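You operate a simulated robot arm through the tools that you are given. There is no shell and no other tool. Be economical: measure what you need, move in short steps, check, and stop when the job is done.

Carry out the task below with a simulated robot arm. There is one attempt and no reset: what you move stays moved.

TASK
Move the blue tube to the gripper ports and set the job card's air pressure.
Fine: shut the valve first, press the blue button once, open the valve again after.
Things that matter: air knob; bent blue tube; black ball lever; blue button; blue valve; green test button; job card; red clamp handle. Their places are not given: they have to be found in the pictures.

Only the result counts: the job must be done as asked and must still hold three seconds after the hand-in. Knocking over, shifting, dropping, spilling or breaking anything else fails it.

THE ROBOT
A 7-joint arm with a two-finger parallel gripper, fixed in place. Base frame: the origin is at the foot of the arm, x ahead of it, y to its left, z up; the work surface is at about z = 0. Lengths are in mm, angles in rad, forces in N, time in s.
With the tool pointing down near the work surface it reaches from about 220 to 580 mm from the base axis. Its first joint turns from -1.152 to 1.152 rad. Payload 2.5 kg.
The tool frame sits at the grasp point between the pads (the TCP): z along the fingers, y along the line on which they close. The tips reach 23 mm beyond it. The gripper opens to 94 mm. The fingers are 38 mm wide and 10 mm thick; the gripper's body (54 by 96 mm) begins 39 mm behind the TCP.
Orientation is told as [roll, pitch, yaw] about the base's x, y, z axes, in that order, counted from this pose: with the fingers straight down and closing along the base's y, the tool's x points along the base's -x, its y along +y and its z along -z.

THE INTERFACE
- The arm moves only by the tool play_rows. Its argument "motion" is a list of rows, each an object of numbers (a shift or turn left out is 0, a gripper value left out holds the last): "dx", "dy", "dz": the shift along the tool's x, y, z in units of 30 mm (1.0 is 30 mm); "wx", "wy", "wz": the turn, a rotation vector about the tool's x, y, z in units of 5 degrees (1.0 is 5 degrees); "claw": the opening in per cent of the stroke, from 0 (shut) to 100 (fully open). In form: [{"dx": .., "dy": .., "dz": .., "wx": .., "wy": .., "wz": .., "claw": ..}, ...]. A call has 1 to 10 rows; each row shifts and turns the commanded pose from where the row before left it, along the tool's axes as they then stand. A call with a number of a shift or a turn outside -1 to 1 is refused whole. Rows are played at 5 a second. More than 50 mm and 0.15 rad between two rows, or a gripper value outside its range, and nothing of the call is played. Where a pose cannot be reached the arm comes as near as it can. A force on the tool above 70 N (or 10 N above the force at the start of the call, whichever is more), or a blocked arm, ends the call early, and 0.2 s more pass. The fingers move at their own pace (about 108 mm/s each) and stop on an object; they squeeze with about 28 N. The grip force told is the motor's: it shows also when the fingers shut on nothing. Time passes only in rows, and 0.2 s behind the last, so rows that do not move let the fingers close. The reply holds the time, the measured pose of the TCP, the force on the tool along the base axes, the opening and the grip force, in the units named above and with some noise, with the torque about the TCP (base axes, N m) and any sound that the robot's microphone picked up, and new pictures: "pictures" is both (left out), scene, wrist or none.
- Cameras (640 x 400 px; columns grow to the right, rows downward): "scene" is fixed at [110.2, -407.6, 546.1]; the picture's right is [0.88, -0.47, 0.00], its down [-0.30, -0.55, -0.78] and it looks along [0.37, 0.69, -0.63] (base axes); focal length 282 px, centre (320, 200). "wrist" rides on the gripper at [86, 16, -74] in the tool frame; the picture's right is [-0.18, 0.98, 0.00], its down [-0.58, -0.11, -0.81] and it looks along [-0.79, -0.15, 0.59] (tool axes); focal length 243 px, centre (320, 200).
- locate(camera, pixels): for up to 12 pixels [column, row] of the newest picture of that camera ("zoom" is the newest enlarged one), the place [x, y, z] in the base frame of the surface seen there, good to about 2 mm, but the place of the scene camera against the robot may be out by one fixed shift of up to 12 mm in any direction. No time passes.
- close_up(camera, box): a new picture of the part [left, top, right, bottom] of that camera's present view, enlarged. No time passes.
- sign_off(): hands the job in; it is judged then, once.

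Go step by step. Measure first, check grasps and placings, and put right what went wrong. The budget is 80 turns and 200 pictures, counting those below and the enlarged ones. Unless the task says otherwise, let go and move clear before handing in, and close with one line.

The tools are called after "Emit:" by a JSON object that holds its "api" and its "payload". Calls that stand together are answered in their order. play_rows: Moves the arm, as the interface text tells. Its arguments: {"type":"object","properties":{"motion":{"type":"array","items":{"type":"object","properties":{"dx":{"type":"number"},"dy":{"type":"number"},"dz":{"type":"number"},"wx":{"type":"number"},"wy":{"type":"number"},"wz":{"type":"number"},"claw":{"type":"number"}}}},"pictures":{"type":"string","enum":["both","scene","wrist","none"]}},"required":["motion"]} The other tools are called the same way: locate (camera, pixels) gives the place of the surface under pixels of a picture; close_up (camera, box) takes an enlarged picture of a part of a camera's view; sign_off () hands the job in.

At the start:

```text
t: 0.0
position: [439.9, -6.9, 324.6]
tcp_rot: [0.001, 0.0, 0.0]
contact_force: [-0.5, 0.8, 0.9]
ft_torque: [0.03, 0.01, -0.01]
grip_width: 94.1
grasp_force: 0.1
```

scene: 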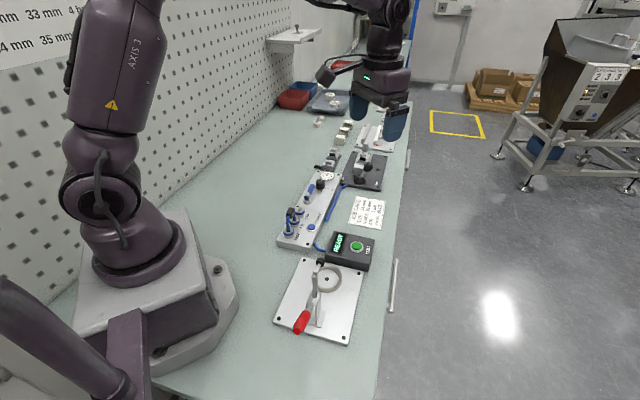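
wrist: 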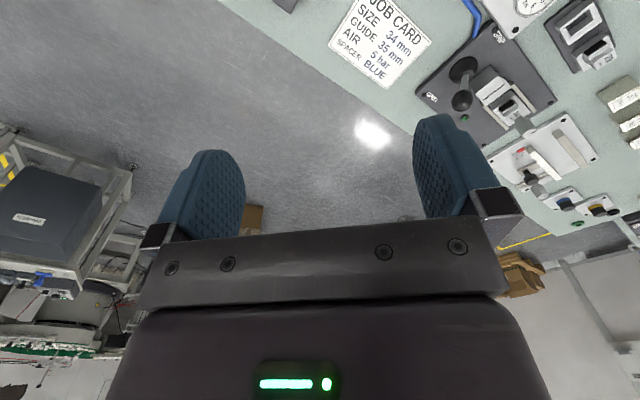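

The pictures show the air panel around scene (310,210), the job card at (367,212) and the black clamp at (365,170). I take enlarged views first.

Emit:
{"api": "close_up", "payload": {"camera": "scene", "box": [260, 150, 400, 260]}}

Emit:
{"api": "close_up", "payload": {"camera": "scene", "box": [270, 165, 350, 250]}}

Emit:
{"api": "close_up", "payload": {"camera": "wrist", "box": [320, 0, 640, 200]}}

```text
3.64 times, centred on (330, 205) of scene
```

zoom: 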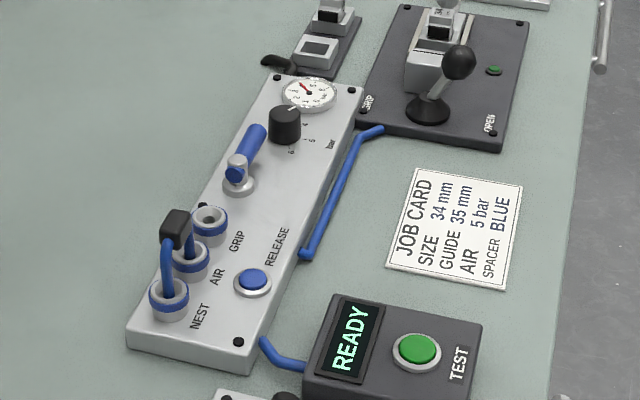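

```text
4.71 times, centred on (310, 208) of scene
```

zoom: 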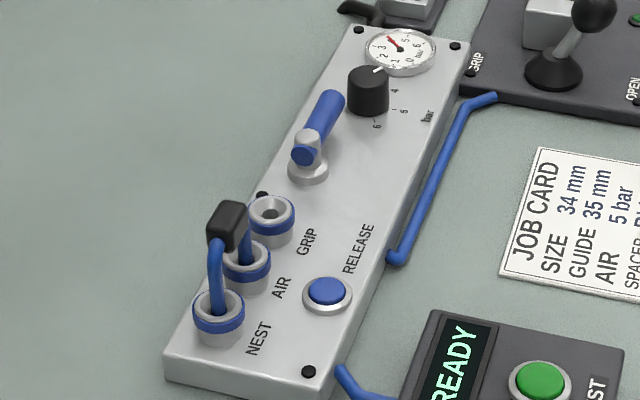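

```text
2.00 times, centred on (480, 100) of wrist
```

zoom: 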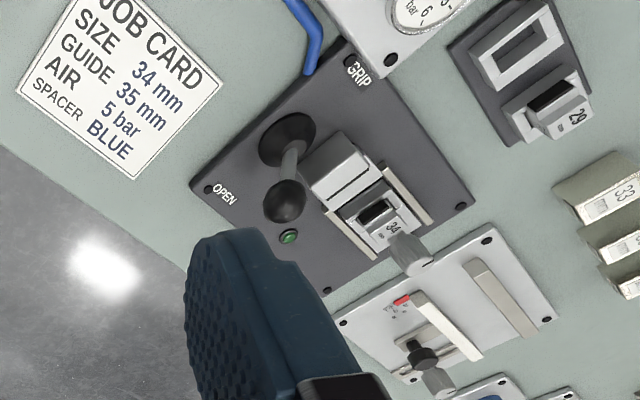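

The tube now bridges NEST and AIR, the valve lever lies along the panel, and the card asks for 5 bar. I measure the main points in the last scene zoom's area.

Emit:
{"api": "close_up", "payload": {"camera": "scene", "box": [270, 165, 350, 250]}}

Emit:
{"api": "locate", "payload": {"camera": "zoom", "pixels": [[230, 212], [212, 250], [217, 345], [247, 290], [272, 208], [327, 290], [305, 155], [328, 100], [308, 175], [368, 76], [340, 240], [185, 365]]}}

Emit:
{"api": "locate", "payload": {"camera": "scene", "pixels": [[354, 247], [365, 175], [330, 185], [310, 227], [303, 318]]}}

```text
4.71 times, centred on (310, 208) of scene
```

zoom: 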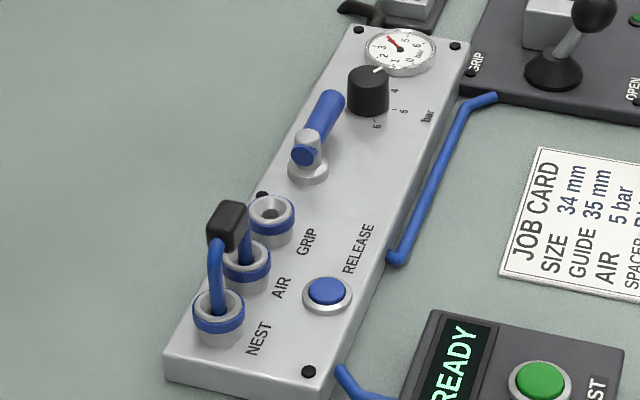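

```text
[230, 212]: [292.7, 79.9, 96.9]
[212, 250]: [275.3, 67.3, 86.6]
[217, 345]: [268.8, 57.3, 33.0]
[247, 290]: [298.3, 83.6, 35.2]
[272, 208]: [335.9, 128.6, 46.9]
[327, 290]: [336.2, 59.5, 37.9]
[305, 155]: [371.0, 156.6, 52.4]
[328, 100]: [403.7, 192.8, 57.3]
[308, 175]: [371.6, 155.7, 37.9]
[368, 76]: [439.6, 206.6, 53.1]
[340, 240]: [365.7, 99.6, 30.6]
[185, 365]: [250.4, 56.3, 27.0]
```

```text
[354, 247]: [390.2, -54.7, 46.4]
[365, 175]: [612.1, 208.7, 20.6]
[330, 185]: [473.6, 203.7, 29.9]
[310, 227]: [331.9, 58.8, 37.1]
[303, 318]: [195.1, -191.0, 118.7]
```

The panel runs about 40° to the base x axis (knob ≈(440,207), ports ≈(270–335, 62–125)). I move the wrist camera back and turn it along the panel for a more accurate view.

Emit:
{"api": "play_rows", "payload": {"motion": [{"dx": 1, "dz": 0.3}, {"dx": 1, "dz": 0.3}, {"dx": 1, "dz": 0.3}, {"dx": 1, "dz": 0.3}, {"dx": 1, "dz": 0.3}, {"wz": -1}, {"wz": -1}, {"wz": -1}, {"wz": -1}, {"wz": -1}], "pictures": "none"}}

Emit:
{"api": "play_rows", "payload": {"motion": [{"wz": -1}, {"wz": -1}, {"wz": -1}, {}], "pictures": "both"}}

```text
t: 2.2
position: [288.6, -7.4, 280.3]
tcp_rot: [0.0, 0.001, 0.439]
contact_force: [0.8, -0.5, 0.4]
ft_torque: [-0.01, -0.02, 0.03]
grip_width: 93.9
grasp_force: 0.0
```

```text
t: 3.2
position: [288.1, -6.9, 280.7]
tcp_rot: [0.0, 0.0, 0.701]
contact_force: [-0.3, -1.0, 0.1]
ft_torque: [-0.01, -0.03, 0.02]
grip_width: 94.2
grasp_force: 0.0
```

scene: 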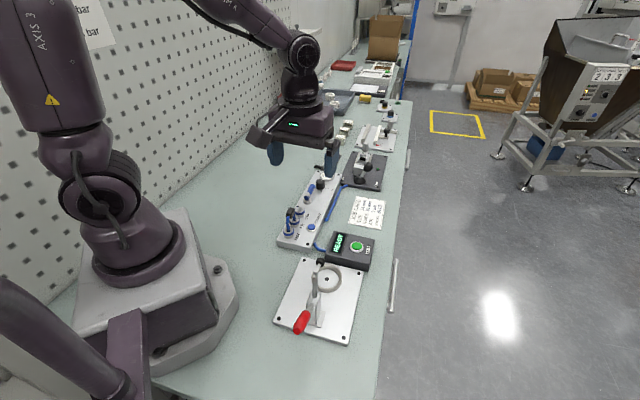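
wrist: 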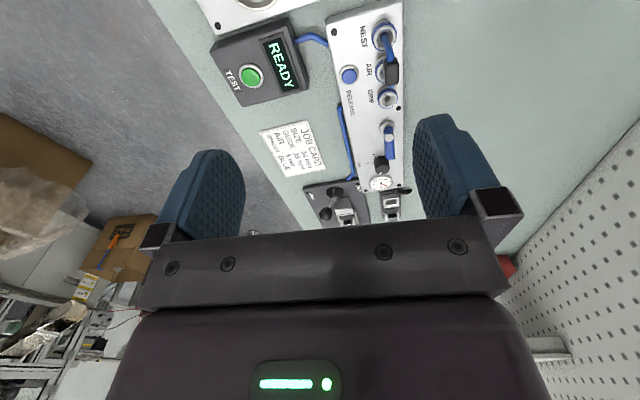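

The whole panel is visible in the wrist view at (330–405, 5–195). I enlarge it and measure.

Emit:
{"api": "close_up", "payload": {"camera": "wrist", "box": [320, 0, 420, 110]}}

Emit:
{"api": "locate", "payload": {"camera": "wrist", "pixels": [[384, 37], [381, 70], [388, 99], [349, 75], [388, 125], [390, 155], [381, 168], [380, 183], [392, 73], [391, 45], [388, 137], [250, 76]]}}

Emit:
{"api": "close_up", "payload": {"camera": "wrist", "box": [340, 100, 440, 200]}}

```text
3.64 times, centred on (370, 55) of wrist
```

zoom: 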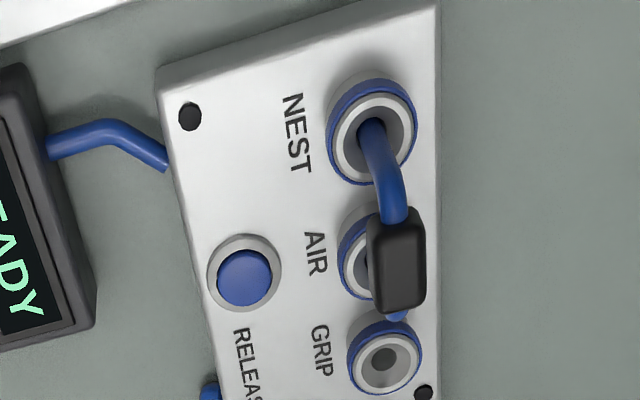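

```text
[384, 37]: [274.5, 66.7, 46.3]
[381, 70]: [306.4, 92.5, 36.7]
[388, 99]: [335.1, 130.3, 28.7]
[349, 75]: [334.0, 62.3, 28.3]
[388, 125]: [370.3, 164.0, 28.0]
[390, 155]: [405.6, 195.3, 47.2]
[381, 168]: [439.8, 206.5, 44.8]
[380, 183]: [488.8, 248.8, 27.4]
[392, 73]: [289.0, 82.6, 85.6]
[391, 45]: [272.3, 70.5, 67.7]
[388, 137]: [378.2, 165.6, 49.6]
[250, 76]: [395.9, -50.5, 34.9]
```

```text
4.00 times, centred on (390, 150) of wrist
```

zoom: 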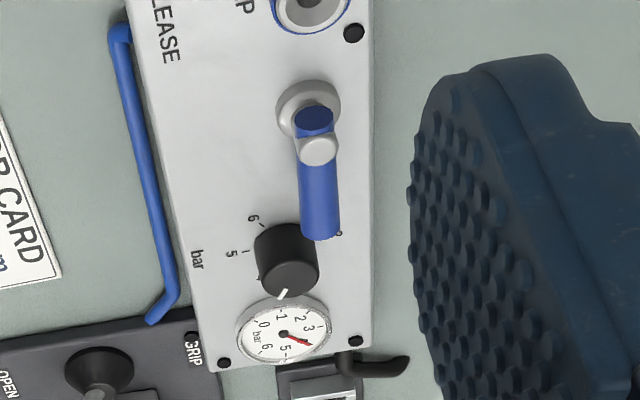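

Wrist readings: NEST≈(273,69), GRIP≈(335,130), valve axis≈(371,162), knob≈(440,207). The scene camera reads about 10 mm too high. I get closer to see the knob scale and valve marks.

Emit:
{"api": "locate", "payload": {"camera": "zoom", "pixels": [[354, 33], [356, 341], [223, 363], [308, 95], [318, 150], [320, 225], [285, 240], [340, 233]]}}

Emit:
{"api": "play_rows", "payload": {"motion": [{"dx": -0.875, "dy": 0.133, "dz": 0.75}, {"dx": -0.875, "dy": 0.133, "dz": 0.75}, {"dx": -0.875, "dy": 0.133, "dz": 0.75}, {"dx": -0.875, "dy": 0.133, "dz": 0.75}, {}], "pictures": "wrist"}}

Emit:
{"api": "close_up", "payload": {"camera": "wrist", "box": [280, 0, 480, 125]}}

```text
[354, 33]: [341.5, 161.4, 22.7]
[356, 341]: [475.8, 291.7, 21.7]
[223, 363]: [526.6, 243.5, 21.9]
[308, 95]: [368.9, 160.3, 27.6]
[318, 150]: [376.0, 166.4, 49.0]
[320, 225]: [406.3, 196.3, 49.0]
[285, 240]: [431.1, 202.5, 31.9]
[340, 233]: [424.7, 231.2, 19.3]
```

```text
t: 4.4
position: [358.0, 74.2, 187.6]
tcp_rot: [0.0, 0.0, 0.699]
contact_force: [-0.2, -0.2, -0.3]
ft_torque: [0.01, -0.01, -0.01]
grip_width: 93.9
grasp_force: 0.0
```

wrist: 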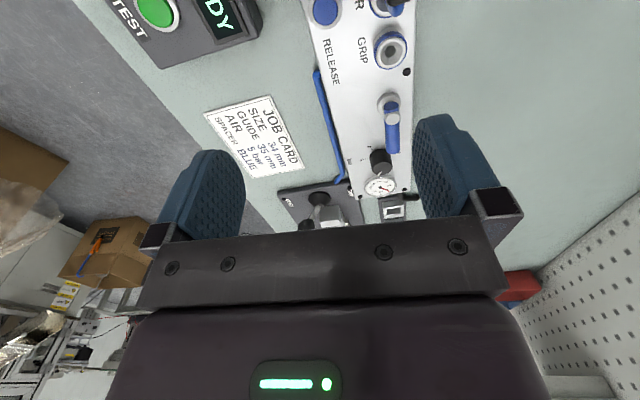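

```text
3.20 times, centred on (380, 62) of wrist
```

zoom: 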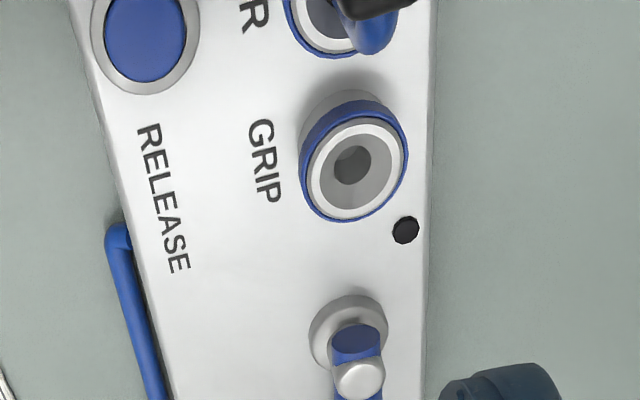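

The panel's line is about 44° by its screws. Now the valve, knob and gauge area.

Emit:
{"api": "close_up", "payload": {"camera": "wrist", "box": [330, 80, 430, 205]}}

Emit:
{"api": "close_up", "payload": {"camera": "wrist", "box": [345, 140, 425, 205]}}

Emit:
{"api": "close_up", "payload": {"camera": "scene", "box": [295, 155, 355, 215]}}

Emit:
{"api": "locate", "payload": {"camera": "wrist", "pixels": [[325, 10], [389, 51], [391, 42], [391, 60], [382, 50], [398, 50], [388, 97], [392, 118], [393, 150], [380, 156], [374, 165]]}}

```text
3.20 times, centred on (380, 142) of wrist
```

zoom: 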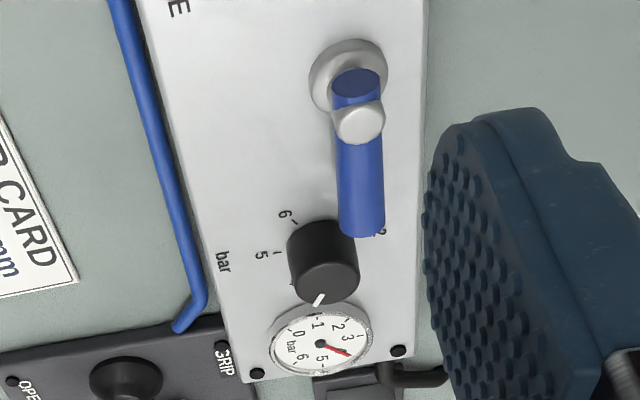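

```text
6.15 times, centred on (385, 172) of wrist
```

zoom: 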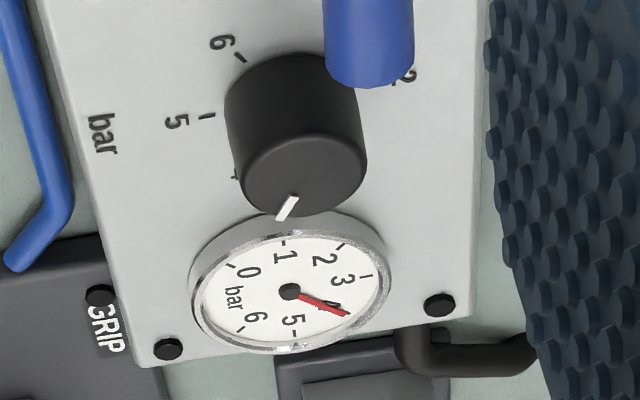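

```text
6.67 times, centred on (325, 185) of scene
```

zoom: 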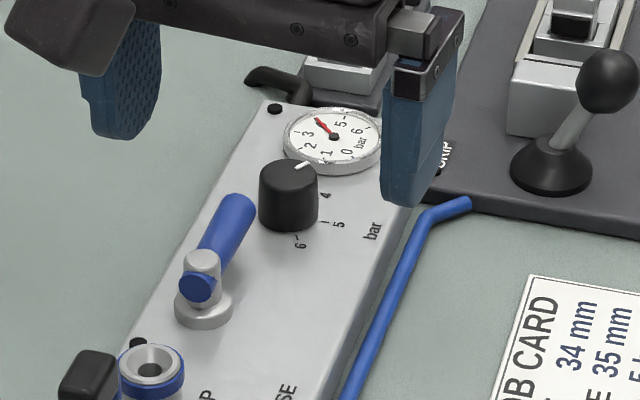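

```text
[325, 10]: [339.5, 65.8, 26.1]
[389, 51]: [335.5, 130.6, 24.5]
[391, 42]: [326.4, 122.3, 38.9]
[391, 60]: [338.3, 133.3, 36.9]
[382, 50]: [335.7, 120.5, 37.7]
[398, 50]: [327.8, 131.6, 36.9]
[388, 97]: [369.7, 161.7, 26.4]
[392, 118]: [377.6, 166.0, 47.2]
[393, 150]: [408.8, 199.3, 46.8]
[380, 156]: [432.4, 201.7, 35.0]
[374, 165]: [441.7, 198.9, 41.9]
```

Gauge reads 4 bar; the scale rises clockwise (4→5→6). I locate the ticks and pointer to get the angle.

Emit:
{"api": "locate", "payload": {"camera": "wrist", "pixels": [[372, 149.4], [366.6, 158.8], [371.2, 168.8], [400, 152], [380.6, 172], [378.5, 174.5], [382, 161.5], [372.5, 167], [391, 166], [382, 169]]}}

Emit:
{"api": "locate", "payload": {"camera": "zoom", "pixels": [[308, 160], [296, 167], [264, 178], [314, 178], [288, 190], [286, 165], [320, 200], [325, 222], [294, 235], [290, 228]]}}

```text
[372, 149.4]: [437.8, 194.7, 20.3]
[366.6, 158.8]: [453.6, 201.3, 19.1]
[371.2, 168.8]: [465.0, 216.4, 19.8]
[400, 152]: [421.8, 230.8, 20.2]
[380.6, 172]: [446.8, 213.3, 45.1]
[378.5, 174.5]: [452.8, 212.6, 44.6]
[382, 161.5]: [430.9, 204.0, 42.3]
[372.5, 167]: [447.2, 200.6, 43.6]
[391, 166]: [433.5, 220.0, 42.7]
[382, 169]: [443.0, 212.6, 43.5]
```

```text
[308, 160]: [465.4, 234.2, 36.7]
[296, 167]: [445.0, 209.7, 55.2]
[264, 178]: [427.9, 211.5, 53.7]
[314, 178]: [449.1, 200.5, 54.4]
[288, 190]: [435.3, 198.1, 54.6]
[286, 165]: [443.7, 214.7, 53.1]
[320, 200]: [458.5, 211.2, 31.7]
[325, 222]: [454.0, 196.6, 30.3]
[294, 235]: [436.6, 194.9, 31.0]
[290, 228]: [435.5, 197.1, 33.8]
```

The knob centre is ≈(440,210) with its pointer at 4 (≈12°); 5 lies ≈57° clockwise. First the valve: its axis is ≈(375,166), with the lever pointing 45°. I move above the lever with fingers half open.

Emit:
{"api": "play_rows", "payload": {"motion": [{"wz": -0.87, "claw": 45}, {"dx": -0.889, "dy": 0.447, "dz": 0.4}, {"dx": -0.889, "dy": 0.447, "dz": 0.4}, {"dx": -0.889, "dy": 0.447, "dz": 0.4}, {"dx": -0.889, "dy": 0.447, "dz": 0.4}, {"dz": 0.8}, {}], "pictures": "both"}}

Emit:
{"api": "close_up", "payload": {"camera": "scene", "box": [270, 140, 370, 240]}}

```text
t: 6.0
position: [397.6, 185.9, 116.9]
tcp_rot: [0.001, 0.0, 0.775]
contact_force: [0.0, 0.7, 0.0]
ft_torque: [0.01, -0.03, -0.01]
grip_width: 42.4
grasp_force: 0.0
```

scene: 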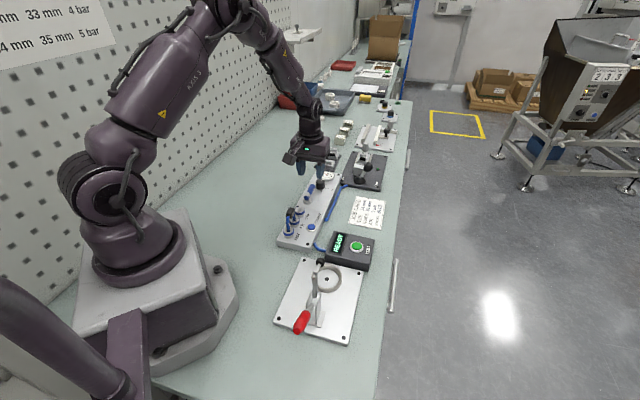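
wrist: 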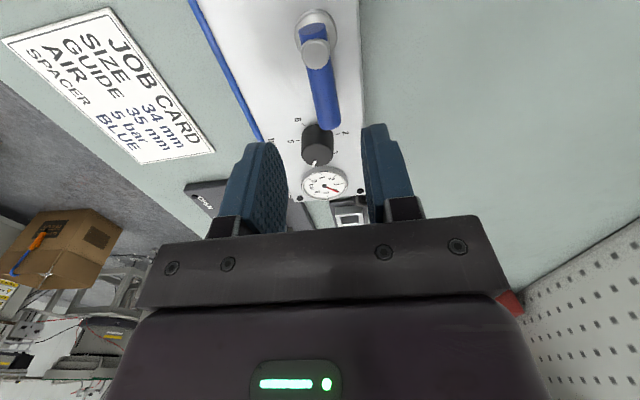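

```text
4.00 times, centred on (320, 190) of scene
```

zoom: 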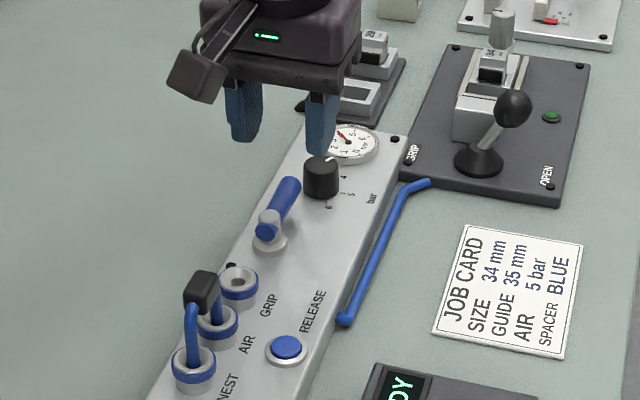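

The lever shows well at wrist (315,50)–(325,130). I verify its line and the knob before descending.

Emit:
{"api": "locate", "payload": {"camera": "wrist", "pixels": [[317, 50], [321, 85], [327, 122], [313, 85], [330, 85], [313, 22], [318, 158], [305, 150], [332, 150], [314, 163]]}}

Emit:
{"api": "close_up", "payload": {"camera": "wrist", "box": [270, 0, 390, 205]}}

```text
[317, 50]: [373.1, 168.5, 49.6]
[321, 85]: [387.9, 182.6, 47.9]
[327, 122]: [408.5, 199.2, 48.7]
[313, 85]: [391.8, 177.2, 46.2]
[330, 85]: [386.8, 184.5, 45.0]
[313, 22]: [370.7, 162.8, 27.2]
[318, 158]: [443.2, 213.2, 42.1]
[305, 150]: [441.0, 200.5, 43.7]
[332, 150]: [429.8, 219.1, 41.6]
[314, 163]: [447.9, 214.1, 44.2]
```

```text
1.95 times, centred on (330, 102) of wrist
```

zoom: 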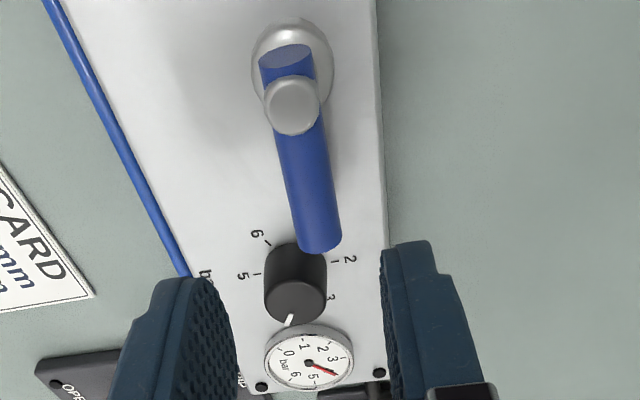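

Fine; I shift 2.5 mm, descend to z≈52 astride the lever, and grip.

Emit:
{"api": "play_rows", "payload": {"motion": [{"dy": 0.08, "dz": 0.6}, {"dz": 0.8}, {"dz": 0.76}, {"claw": 0}, {"claw": 0}, {"claw": 0}], "pictures": "both"}}

```text
t: 7.4
position: [397.5, 189.1, 51.1]
tcp_rot: [0.0, -0.003, 0.775]
contact_force: [6.9, -0.3, -1.9]
ft_torque: [-0.29, 0.26, 0.11]
grip_width: 15.4
grasp_force: 44.7
```

scene: 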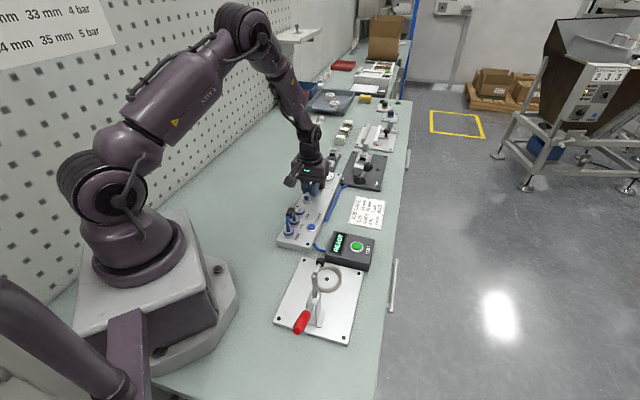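
wrist: 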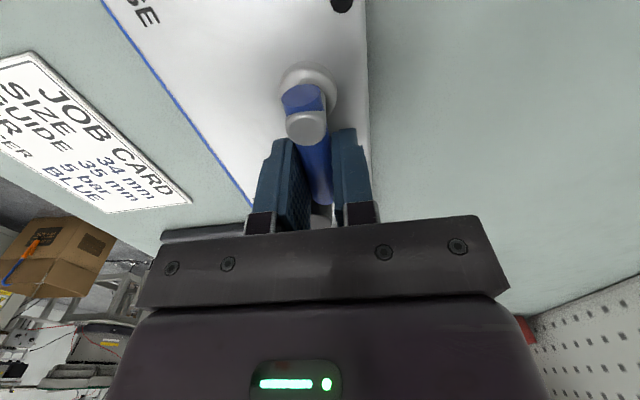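

The lever is gripped (15.4 mm). I try 10° clockwise about the axis and watch the force.

Emit:
{"api": "play_rows", "payload": {"motion": [{"dx": 0.004, "dy": -0.09, "wz": 1}, {"dx": 0.004, "dy": -0.09, "wz": 1}, {}], "pictures": "wrist"}}

```text
t: 8.2
position: [400.2, 184.9, 51.4]
tcp_rot: [0.001, -0.004, 0.599]
contact_force: [18.2, 12.2, -33.9]
ft_torque: [0.36, -0.47, 0.01]
grip_width: 15.9
grasp_force: 44.7
```

wrist: 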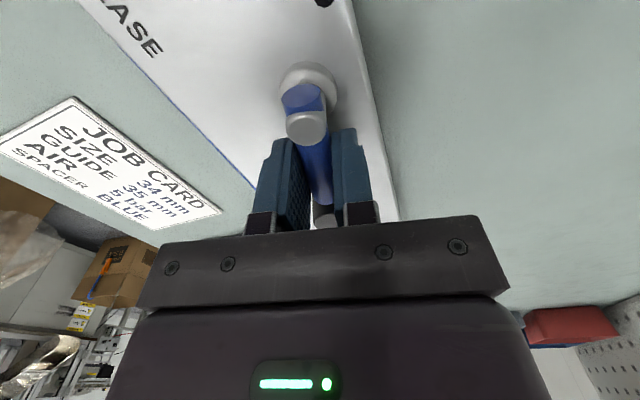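

The lever followed but a grip force built up (−34 N in z). I loosen to a cage of ~21 mm to relieve it and look.

Emit:
{"api": "play_rows", "payload": {"motion": [{"claw": 24}, {}], "pictures": "wrist"}}

Emit:
{"api": "close_up", "payload": {"camera": "wrist", "box": [240, 40, 400, 240]}}

```text
t: 8.8
position: [400.1, 185.3, 52.4]
tcp_rot: [0.001, 0.001, 0.601]
contact_force: [-0.7, 0.0, 0.0]
ft_torque: [0.0, 0.0, 0.0]
grip_width: 22.8
grasp_force: 0.1
```

wrist: 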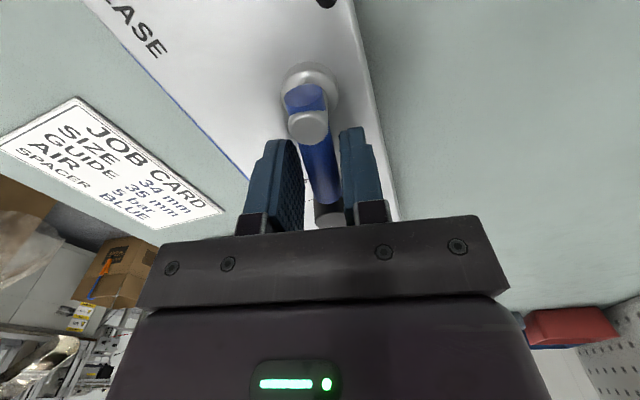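

```text
2.00 times, centred on (320, 140) of wrist
```

zoom: 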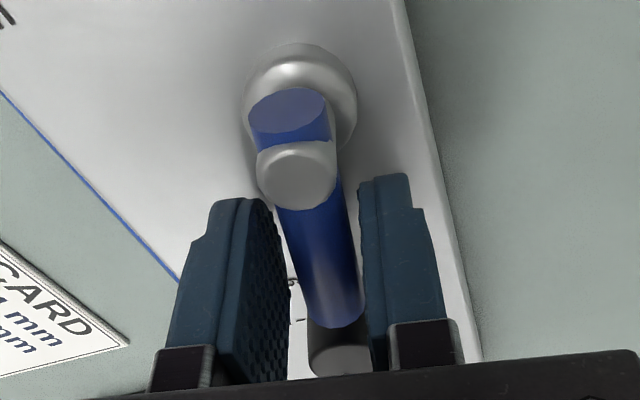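

I measure the lever's actual direction now.

Emit:
{"api": "locate", "payload": {"camera": "zoom", "pixels": [[297, 170], [315, 220], [325, 260], [335, 300], [290, 110]]}}

```text
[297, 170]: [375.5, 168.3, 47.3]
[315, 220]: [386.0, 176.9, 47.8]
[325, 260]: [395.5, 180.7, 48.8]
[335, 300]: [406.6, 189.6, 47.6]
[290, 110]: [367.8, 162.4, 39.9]
```

The lever did turn about 9° and stays, so clockwise is allowed. I continue the arc with the loose cage.

Emit:
{"api": "play_rows", "payload": {"motion": [{"dx": 0.004, "dy": -0.0905, "wz": 1}, {"dx": 0.004, "dy": -0.0905, "wz": 1}, {"dx": 0.004, "dy": -0.0905, "wz": 1}, {"dx": 0.004, "dy": -0.0905, "wz": 1}, {"dx": 0.004, "dy": -0.0905, "wz": 1}, {"dx": 0.004, "dy": -0.0905, "wz": 1}, {"dx": 0.004, "dy": -0.0905, "wz": 1}, {"dx": 0.004, "dy": -0.0905, "wz": 1}, {}], "pictures": "wrist"}}

```text
t: 10.8
position: [405.1, 161.0, 54.3]
tcp_rot: [0.0, 0.0, -0.101]
contact_force: [0.7, 0.3, -0.3]
ft_torque: [-0.01, 0.01, -0.06]
grip_width: 22.9
grasp_force: 0.4
```

wrist: 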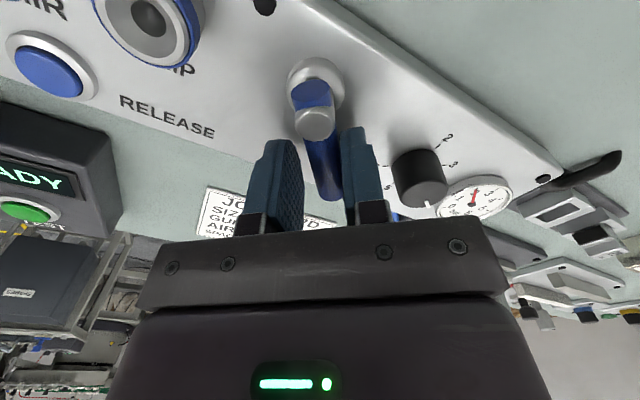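

The lever follows freely. I continue 45° further to reach square across.

Emit:
{"api": "play_rows", "payload": {"motion": [{"dx": 0.004, "dy": -0.0905, "wz": 1}, {"dx": 0.004, "dy": -0.0905, "wz": 1}, {"dx": 0.004, "dy": -0.0905, "wz": 1}, {"dx": 0.004, "dy": -0.0905, "wz": 1}, {"dx": 0.004, "dy": -0.0905, "wz": 1}, {"dx": 0.004, "dy": -0.0905, "wz": 1}, {"dx": 0.004, "dy": -0.0905, "wz": 1}, {"dx": 0.004, "dy": -0.0905, "wz": 1}, {"dx": 0.004, "dy": -0.0905, "wz": 1}, {}], "pictures": "both"}}

Emit:
{"api": "locate", "payload": {"camera": "wrist", "pixels": [[315, 123], [322, 160], [330, 190]]}}

```text
t: 13.0
position: [394.7, 143.0, 53.8]
tcp_rot: [0.003, 0.0, -0.884]
contact_force: [5.1, 11.2, -0.1]
ft_torque: [0.15, -0.06, 0.31]
grip_width: 27.9
grasp_force: 6.1
```

scene: 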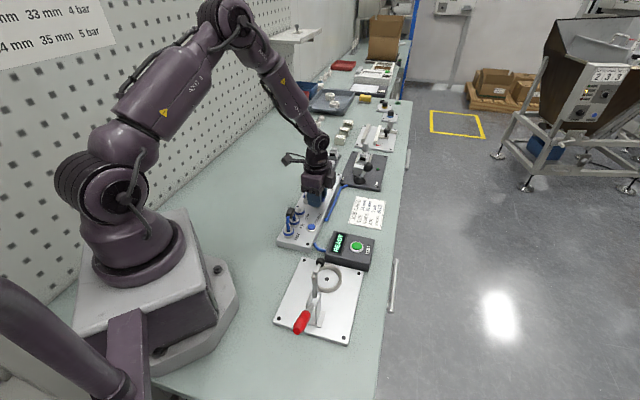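
wrist: 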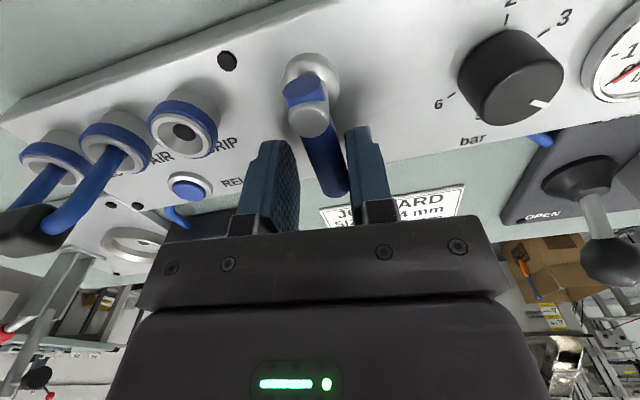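

```text
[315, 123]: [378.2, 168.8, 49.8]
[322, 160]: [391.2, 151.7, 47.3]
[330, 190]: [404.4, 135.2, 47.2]
```

The lever stands square across (−50°) against its stop: shut. I open a little and rise.

Emit:
{"api": "play_rows", "payload": {"motion": [{"dy": 0.1, "claw": 42}, {"claw": 42}, {"dz": -1}, {"dz": -1}, {"dz": -1}, {}], "pictures": "both"}}

Emit:
{"api": "close_up", "payload": {"camera": "scene", "box": [270, 160, 370, 250]}}

```text
t: 14.4
position: [398.3, 142.9, 145.0]
tcp_rot: [-0.001, 0.001, -0.884]
contact_force: [0.1, -0.1, -0.4]
ft_torque: [-0.01, -0.02, 0.02]
grip_width: 39.6
grasp_force: 0.2
```

scene: 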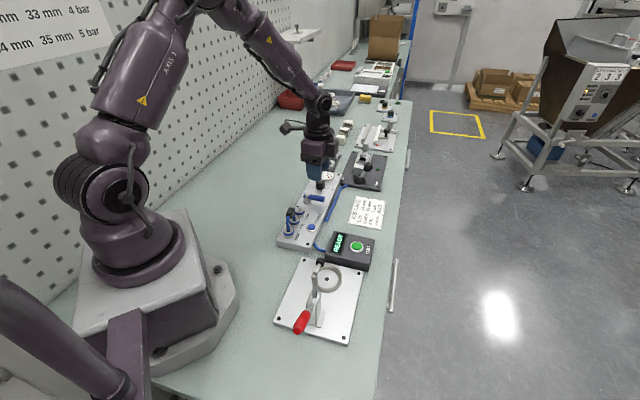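
wrist: 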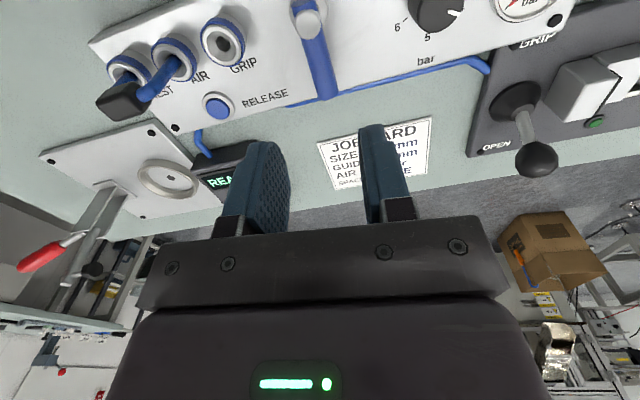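

```text
4.44 times, centred on (320, 205) of scene
```

zoom: 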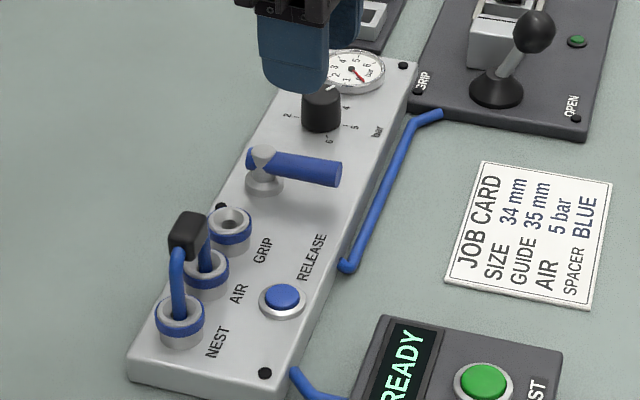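

The valve is shut and the gauge has dropped. Next the RELEASE button at wrist (215,106); I measure it and the tube from this angle.

Emit:
{"api": "close_up", "payload": {"camera": "wrist", "box": [80, 0, 280, 130]}}

Emit:
{"api": "locate", "payload": {"camera": "zoom", "pixels": [[435, 335], [458, 335], [410, 335], [435, 318], [440, 358], [130, 330], [65, 325], [210, 275], [458, 145], [290, 195], [185, 260], [165, 235]]}}

```text
3.08 times, centred on (180, 65) of wrist
```

zoom: 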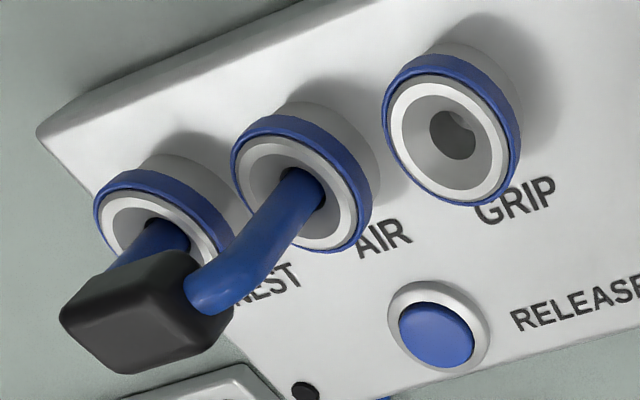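

```text
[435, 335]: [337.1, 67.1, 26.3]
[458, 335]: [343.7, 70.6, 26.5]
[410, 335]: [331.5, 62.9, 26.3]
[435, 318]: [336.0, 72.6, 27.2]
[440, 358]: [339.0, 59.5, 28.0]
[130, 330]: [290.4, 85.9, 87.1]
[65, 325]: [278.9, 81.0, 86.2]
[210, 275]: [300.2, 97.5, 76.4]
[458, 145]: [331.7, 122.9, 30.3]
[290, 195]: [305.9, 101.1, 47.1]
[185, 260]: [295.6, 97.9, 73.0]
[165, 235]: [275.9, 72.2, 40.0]
```

Button centre ≈(337,66,26.5). I move above it with shut fingers, stopping at z≈85.

Emit:
{"api": "play_rows", "payload": {"motion": [{"wz": -0.96, "claw": 0}, {"dx": -0.103, "dy": -0.813, "dz": 0.3}, {"dx": -0.103, "dy": -0.813, "dz": 0.3}, {"dx": -0.103, "dy": -0.813, "dz": 0.3}, {"dx": -0.103, "dy": -0.813, "dz": 0.3}, {"dz": 0.8}, {}], "pictures": "both"}}

Emit:
{"api": "close_up", "payload": {"camera": "scene", "box": [270, 170, 360, 250]}}

```text
t: 16.0
position: [334.5, 67.6, 84.3]
tcp_rot: [0.0, -0.001, -0.799]
contact_force: [0.7, -0.5, -0.4]
ft_torque: [0.0, -0.02, 0.02]
grip_width: 0.1
grasp_force: 27.9
```

scene: 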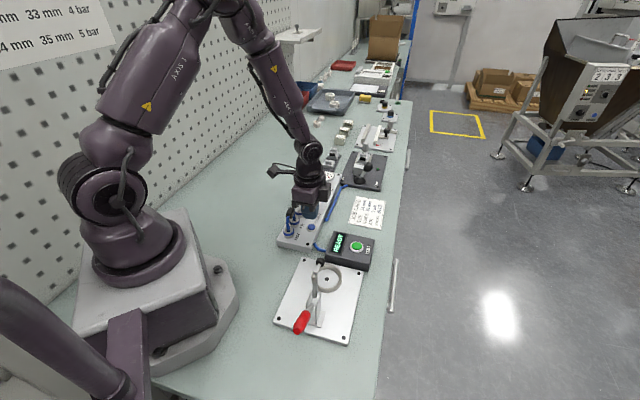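
wrist: 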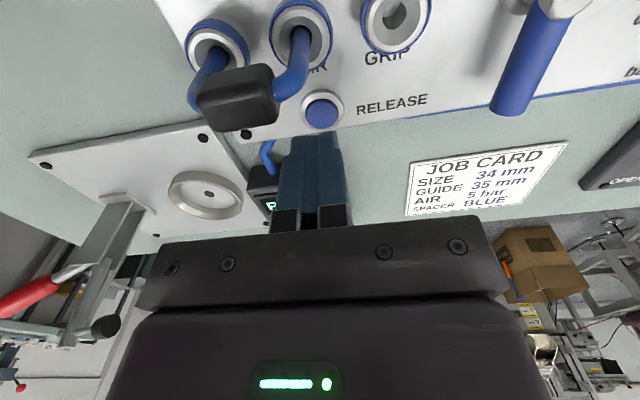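

```text
5.00 times, centred on (315, 210) of scene
```

zoom: 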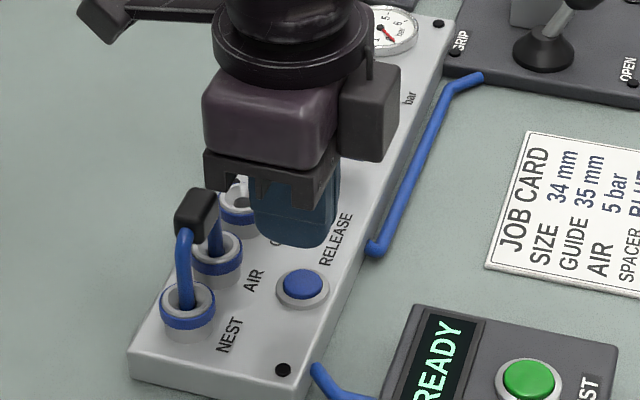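

The fingers hang over the button region; I re-measure the button at wrist (322,112).

Emit:
{"api": "locate", "payload": {"camera": "wrist", "pixels": [[322, 114], [310, 112], [336, 112], [322, 102], [322, 126], [395, 13], [300, 30], [230, 95], [275, 95], [205, 100]]}}

```text
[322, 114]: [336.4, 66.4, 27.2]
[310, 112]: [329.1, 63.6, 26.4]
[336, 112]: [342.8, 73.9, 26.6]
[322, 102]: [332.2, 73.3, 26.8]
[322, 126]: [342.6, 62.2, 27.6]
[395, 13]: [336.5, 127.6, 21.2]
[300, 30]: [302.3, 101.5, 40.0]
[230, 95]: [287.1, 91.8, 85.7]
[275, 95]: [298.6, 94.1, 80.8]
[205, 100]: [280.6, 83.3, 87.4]
```

Centre is (337,67.5,27). I lower to just above it, then step gently until a click or force.

Emit:
{"api": "play_rows", "payload": {"motion": [{"dx": -0.057, "dy": 0.06, "dz": 0.5}, {"dz": 0.43}, {"dz": 0.08}, {"dz": 0.05}, {}], "pictures": "none"}}

```text
t: 17.2
position: [338.9, 68.4, 52.0]
tcp_rot: [-0.001, 0.001, -0.798]
contact_force: [0.8, -0.9, 0.1]
ft_torque: [0.0, 0.01, -0.02]
grip_width: 0.0
grasp_force: 28.4
```

No contact at z=52 yet; I press in 1 mm steps.

Emit:
{"api": "play_rows", "payload": {"motion": [{"dz": 0.035}, {"dz": 0.035}, {"dz": 0.035}, {}], "pictures": "none"}}

```text
t: 18.2
position: [336.5, 66.0, 48.5]
tcp_rot: [0.001, 0.001, -0.8]
contact_force: [-0.5, 2.6, 4.5]
ft_torque: [0.04, 0.05, 0.0]
grip_width: 0.0
grasp_force: 27.8
heard: click
```

A click was heard at 4.5 N: pressed once. I rise and look at the panel.

Emit:
{"api": "play_rows", "payload": {"motion": [{"dz": -0.5}, {"dz": -1}, {"dz": -1}, {"dz": -0.8}, {}], "pictures": "both"}}

Emit:
{"api": "close_up", "payload": {"camera": "scene", "box": [270, 165, 370, 255]}}

```text
t: 19.4
position: [336.6, 66.4, 148.0]
tcp_rot: [0.0, 0.001, -0.798]
contact_force: [0.0, 0.1, 0.4]
ft_torque: [0.02, -0.03, 0.01]
grip_width: 0.0
grasp_force: 28.2
```

scene: 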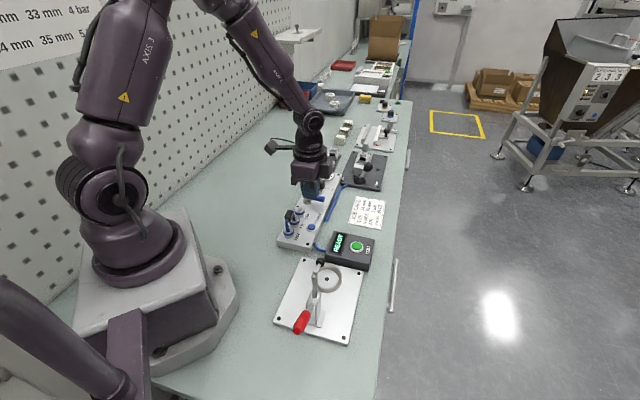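
wrist: 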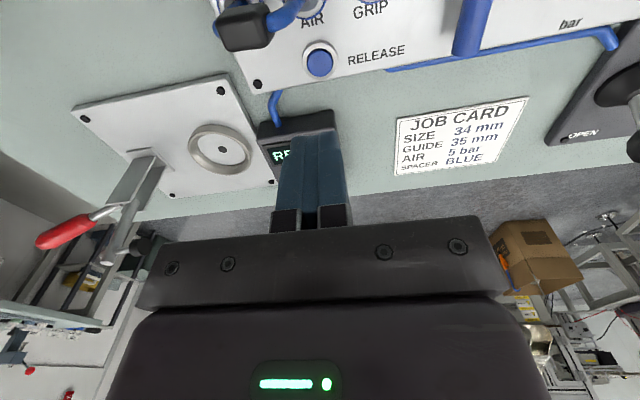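

```text
4.44 times, centred on (320, 210) of scene
```

zoom: 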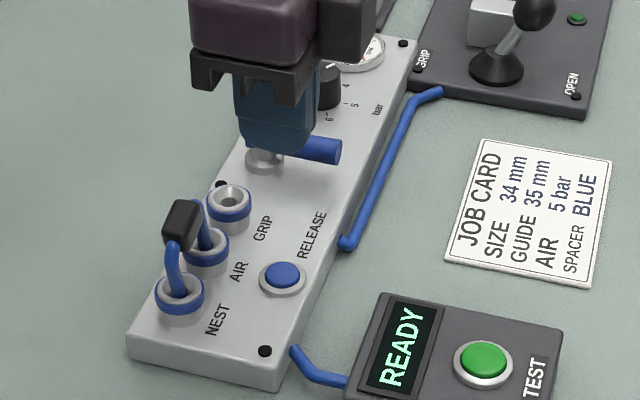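

The tube looks slightly shifted relative to earlier (block now zoom (181,224)). I look closer before grasping.

Emit:
{"api": "close_up", "payload": {"camera": "scene", "box": [275, 200, 325, 250]}}

Emit:
{"api": "play_rows", "payload": {"motion": [{"dx": -1, "claw": 30}, {"dx": -1, "dz": -0.3}, {"dx": -0.3}, {}], "pictures": "wrist"}}

Emit:
{"api": "close_up", "payload": {"camera": "wrist", "box": [180, 0, 340, 100]}}

```text
8.00 times, centred on (300, 225) of scene
```

zoom: 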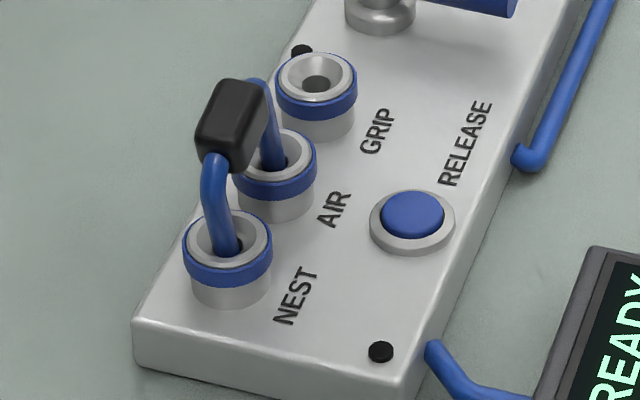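

```text
t: 20.4
position: [386.5, 16.2, 156.6]
tcp_rot: [0.001, 0.002, -0.799]
contact_force: [0.0, -0.4, 0.2]
ft_torque: [0.02, -0.03, 0.01]
grip_width: 28.1
grasp_force: 0.1
```

wrist: 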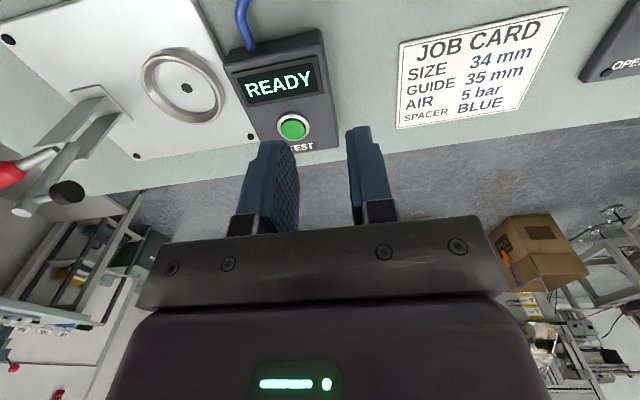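

```text
4.00 times, centred on (260, 50) of wrist
```

zoom: 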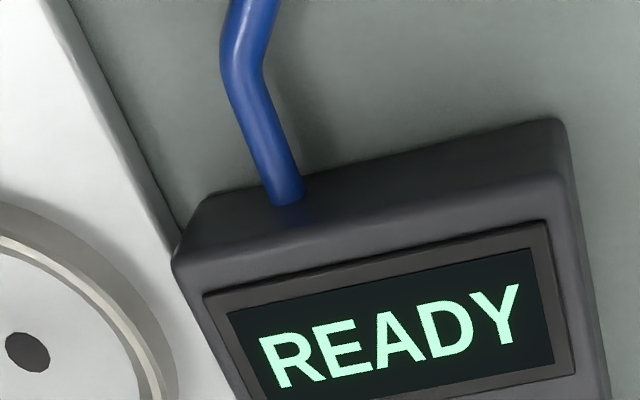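

The tube now leans left but both legs are still in the NEST and AIR ports. I swing the hand round to yaw 44° and move above the tube to measure it.

Emit:
{"api": "play_rows", "payload": {"motion": [{"wz": -1}, {"wz": -1}, {"wz": -1}, {"wz": -1}, {"wz": -1}, {"wz": -1}, {"wz": -1}, {"wz": -1}, {"wz": -1}, {"wz": -1}], "pictures": "none"}}

Emit:
{"api": "play_rows", "payload": {"motion": [{"wz": -1, "claw": 55}, {"wz": -1}, {"wz": -1}, {"wz": -1}, {"wz": -1}, {"wz": -1}, {"wz": -1}, {"wz": -1}, {"dz": -0.6}, {}], "pictures": "none"}}

Emit:
{"api": "play_rows", "payload": {"motion": [{"dx": 0.155, "dy": 0.967}, {"dx": 0.155, "dy": 0.967}, {"dx": 0.155, "dy": 0.967}, {"dx": 0.155, "dy": 0.967}, {}], "pictures": "both"}}

Emit:
{"api": "close_up", "payload": {"camera": "wrist", "box": [240, 0, 400, 100]}}

```text
t: 22.6
position: [385.0, 17.9, 157.2]
tcp_rot: [0.0, -0.001, 0.075]
contact_force: [0.8, -0.3, -0.5]
ft_torque: [-0.02, -0.01, -0.01]
grip_width: 28.1
grasp_force: 0.1
```

```text
t: 24.8
position: [384.9, 16.6, 175.6]
tcp_rot: [0.001, -0.001, 0.772]
contact_force: [0.6, 0.6, -0.8]
ft_torque: [-0.02, -0.01, 0.03]
grip_width: 51.4
grasp_force: 0.0
```

```text
t: 26.0
position: [290.2, 87.3, 174.7]
tcp_rot: [0.0, -0.001, 0.768]
contact_force: [-0.1, 1.2, 0.4]
ft_torque: [0.01, -0.01, -0.01]
grip_width: 51.7
grasp_force: 0.2
```

scene: 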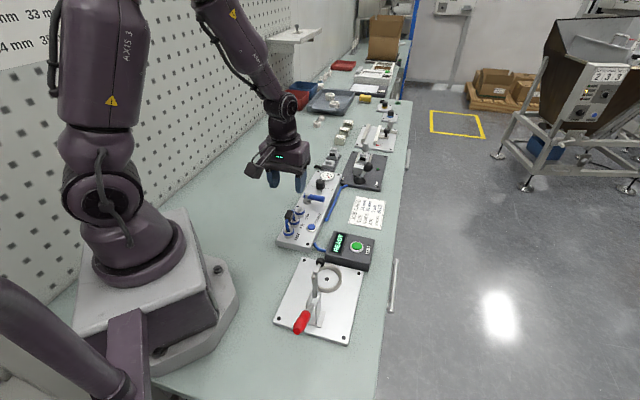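
wrist: 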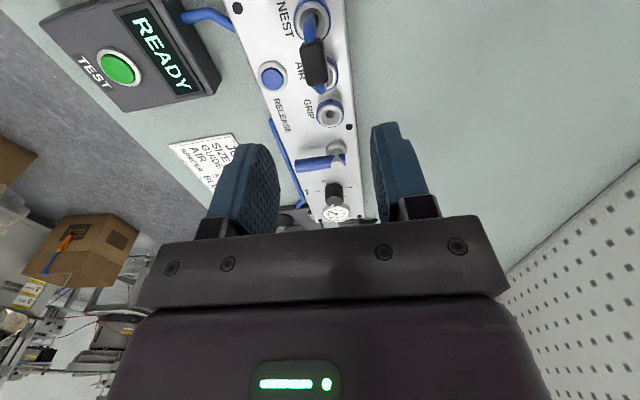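

```text
4.00 times, centred on (320, 50) of wrist
```

zoom: 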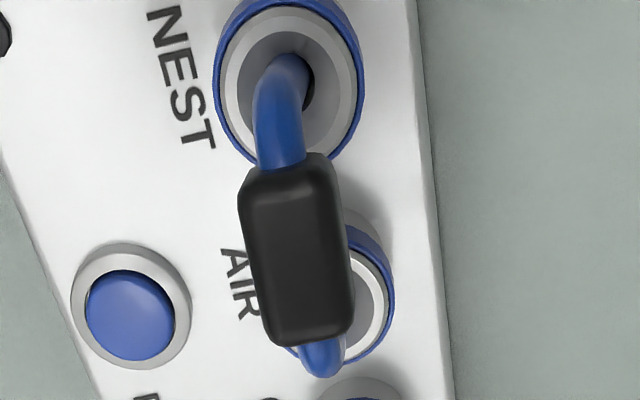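

Emit:
{"api": "locate", "payload": {"camera": "zoom", "pixels": [[300, 240], [255, 200], [335, 200], [270, 335], [345, 320], [290, 165], [310, 335], [285, 100], [325, 365], [290, 10], [380, 280], [225, 80]]}}

Emit:
{"api": "locate", "payload": {"camera": "wrist", "pixels": [[330, 103], [319, 112], [343, 112], [330, 122], [330, 113]]}}

Emit:
{"api": "close_up", "payload": {"camera": "scene", "box": [270, 195, 330, 250]}}

```text
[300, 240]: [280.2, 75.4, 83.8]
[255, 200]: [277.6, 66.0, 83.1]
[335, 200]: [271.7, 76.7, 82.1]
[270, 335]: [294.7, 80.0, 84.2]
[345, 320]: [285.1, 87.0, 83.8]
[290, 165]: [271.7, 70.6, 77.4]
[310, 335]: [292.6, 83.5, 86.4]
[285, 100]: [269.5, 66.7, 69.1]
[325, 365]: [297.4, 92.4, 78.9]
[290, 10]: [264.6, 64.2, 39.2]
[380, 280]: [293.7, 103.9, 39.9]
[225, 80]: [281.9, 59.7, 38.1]
```

```text
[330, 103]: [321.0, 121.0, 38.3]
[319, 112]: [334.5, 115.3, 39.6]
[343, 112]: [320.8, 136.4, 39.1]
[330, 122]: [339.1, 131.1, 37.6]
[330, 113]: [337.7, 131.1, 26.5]
```

```text
7.27 times, centred on (300, 222) of scene
```

zoom: 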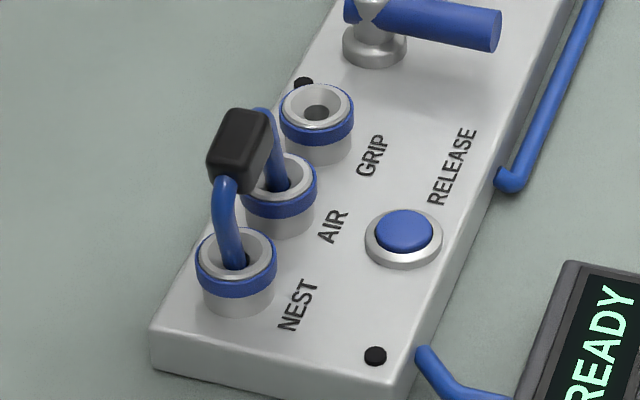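

The block's top centre is ≈(282.5,77.5,84), leaning ~7° towards the base along the panel; ports: NEST≈(273,70.5), AIR≈(301,98), GRIP≈(329,126). I tilt the hand to match and descend most of the way.

Emit:
{"api": "play_rows", "payload": {"motion": [{"dx": 0.777, "dy": -0.048, "wz": -0.2}, {"wy": -1}, {"wy": -0.4}, {"dz": 0.75}, {"dz": 0.75}, {"dz": 0.75}, {}], "pictures": "both"}}

Emit:
{"api": "close_up", "payload": {"camera": "scene", "box": [260, 175, 340, 250]}}

```text
t: 27.6
position: [281.0, 78.0, 107.7]
tcp_rot: [0.001, -0.122, 0.789]
contact_force: [-0.3, -0.8, 0.2]
ft_torque: [0.02, 0.03, -0.03]
grip_width: 51.7
grasp_force: 0.1
```

scene: 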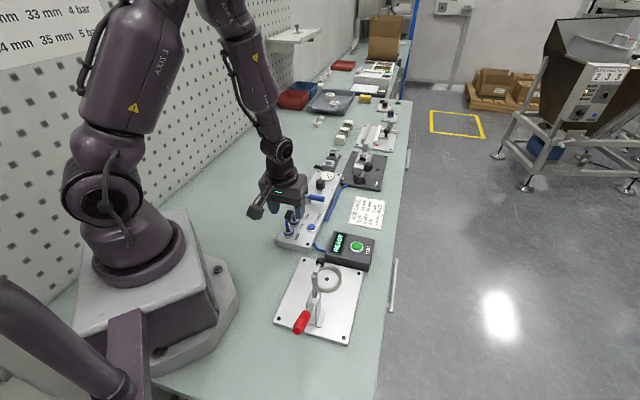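
wrist: 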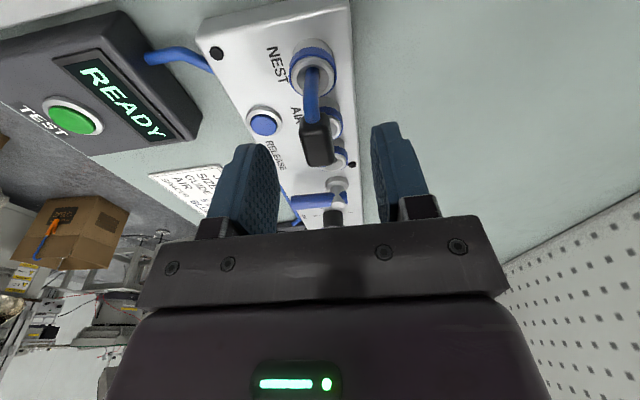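

```text
5.33 times, centred on (300, 212) of scene
```

zoom: 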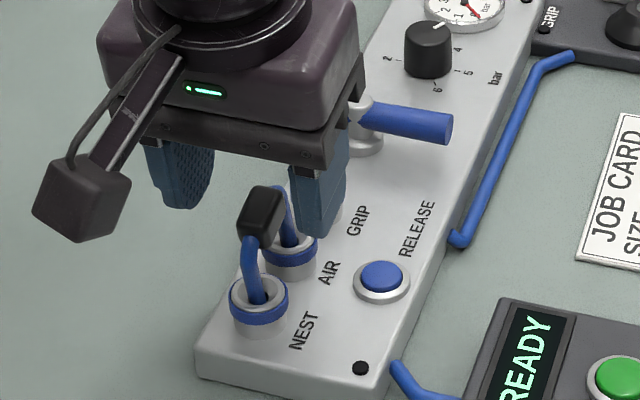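

The block sits between the fingers; I check its place once more from the wrist view.

Emit:
{"api": "locate", "payload": {"camera": "wrist", "pixels": [[303, 128], [327, 125], [318, 145], [308, 163], [333, 160], [318, 155], [312, 80]]}}

Emit:
{"api": "close_up", "payload": {"camera": "wrist", "box": [230, 30, 410, 220]}}

```text
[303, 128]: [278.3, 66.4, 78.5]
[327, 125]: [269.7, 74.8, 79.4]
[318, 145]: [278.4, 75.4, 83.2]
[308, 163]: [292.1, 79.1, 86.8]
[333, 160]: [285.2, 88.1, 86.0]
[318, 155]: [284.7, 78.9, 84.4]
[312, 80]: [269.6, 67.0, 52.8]
```

```text
2.11 times, centred on (320, 125) of wrist
```

zoom: 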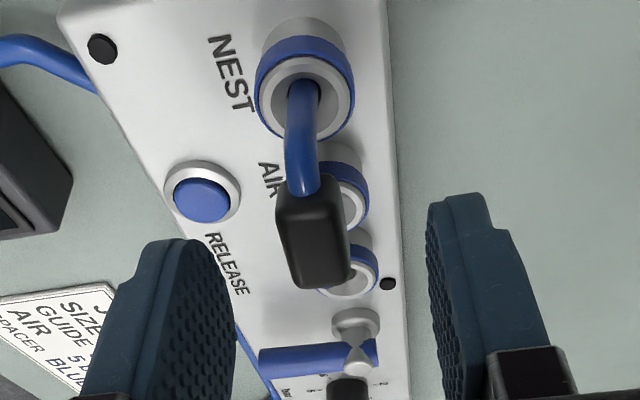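

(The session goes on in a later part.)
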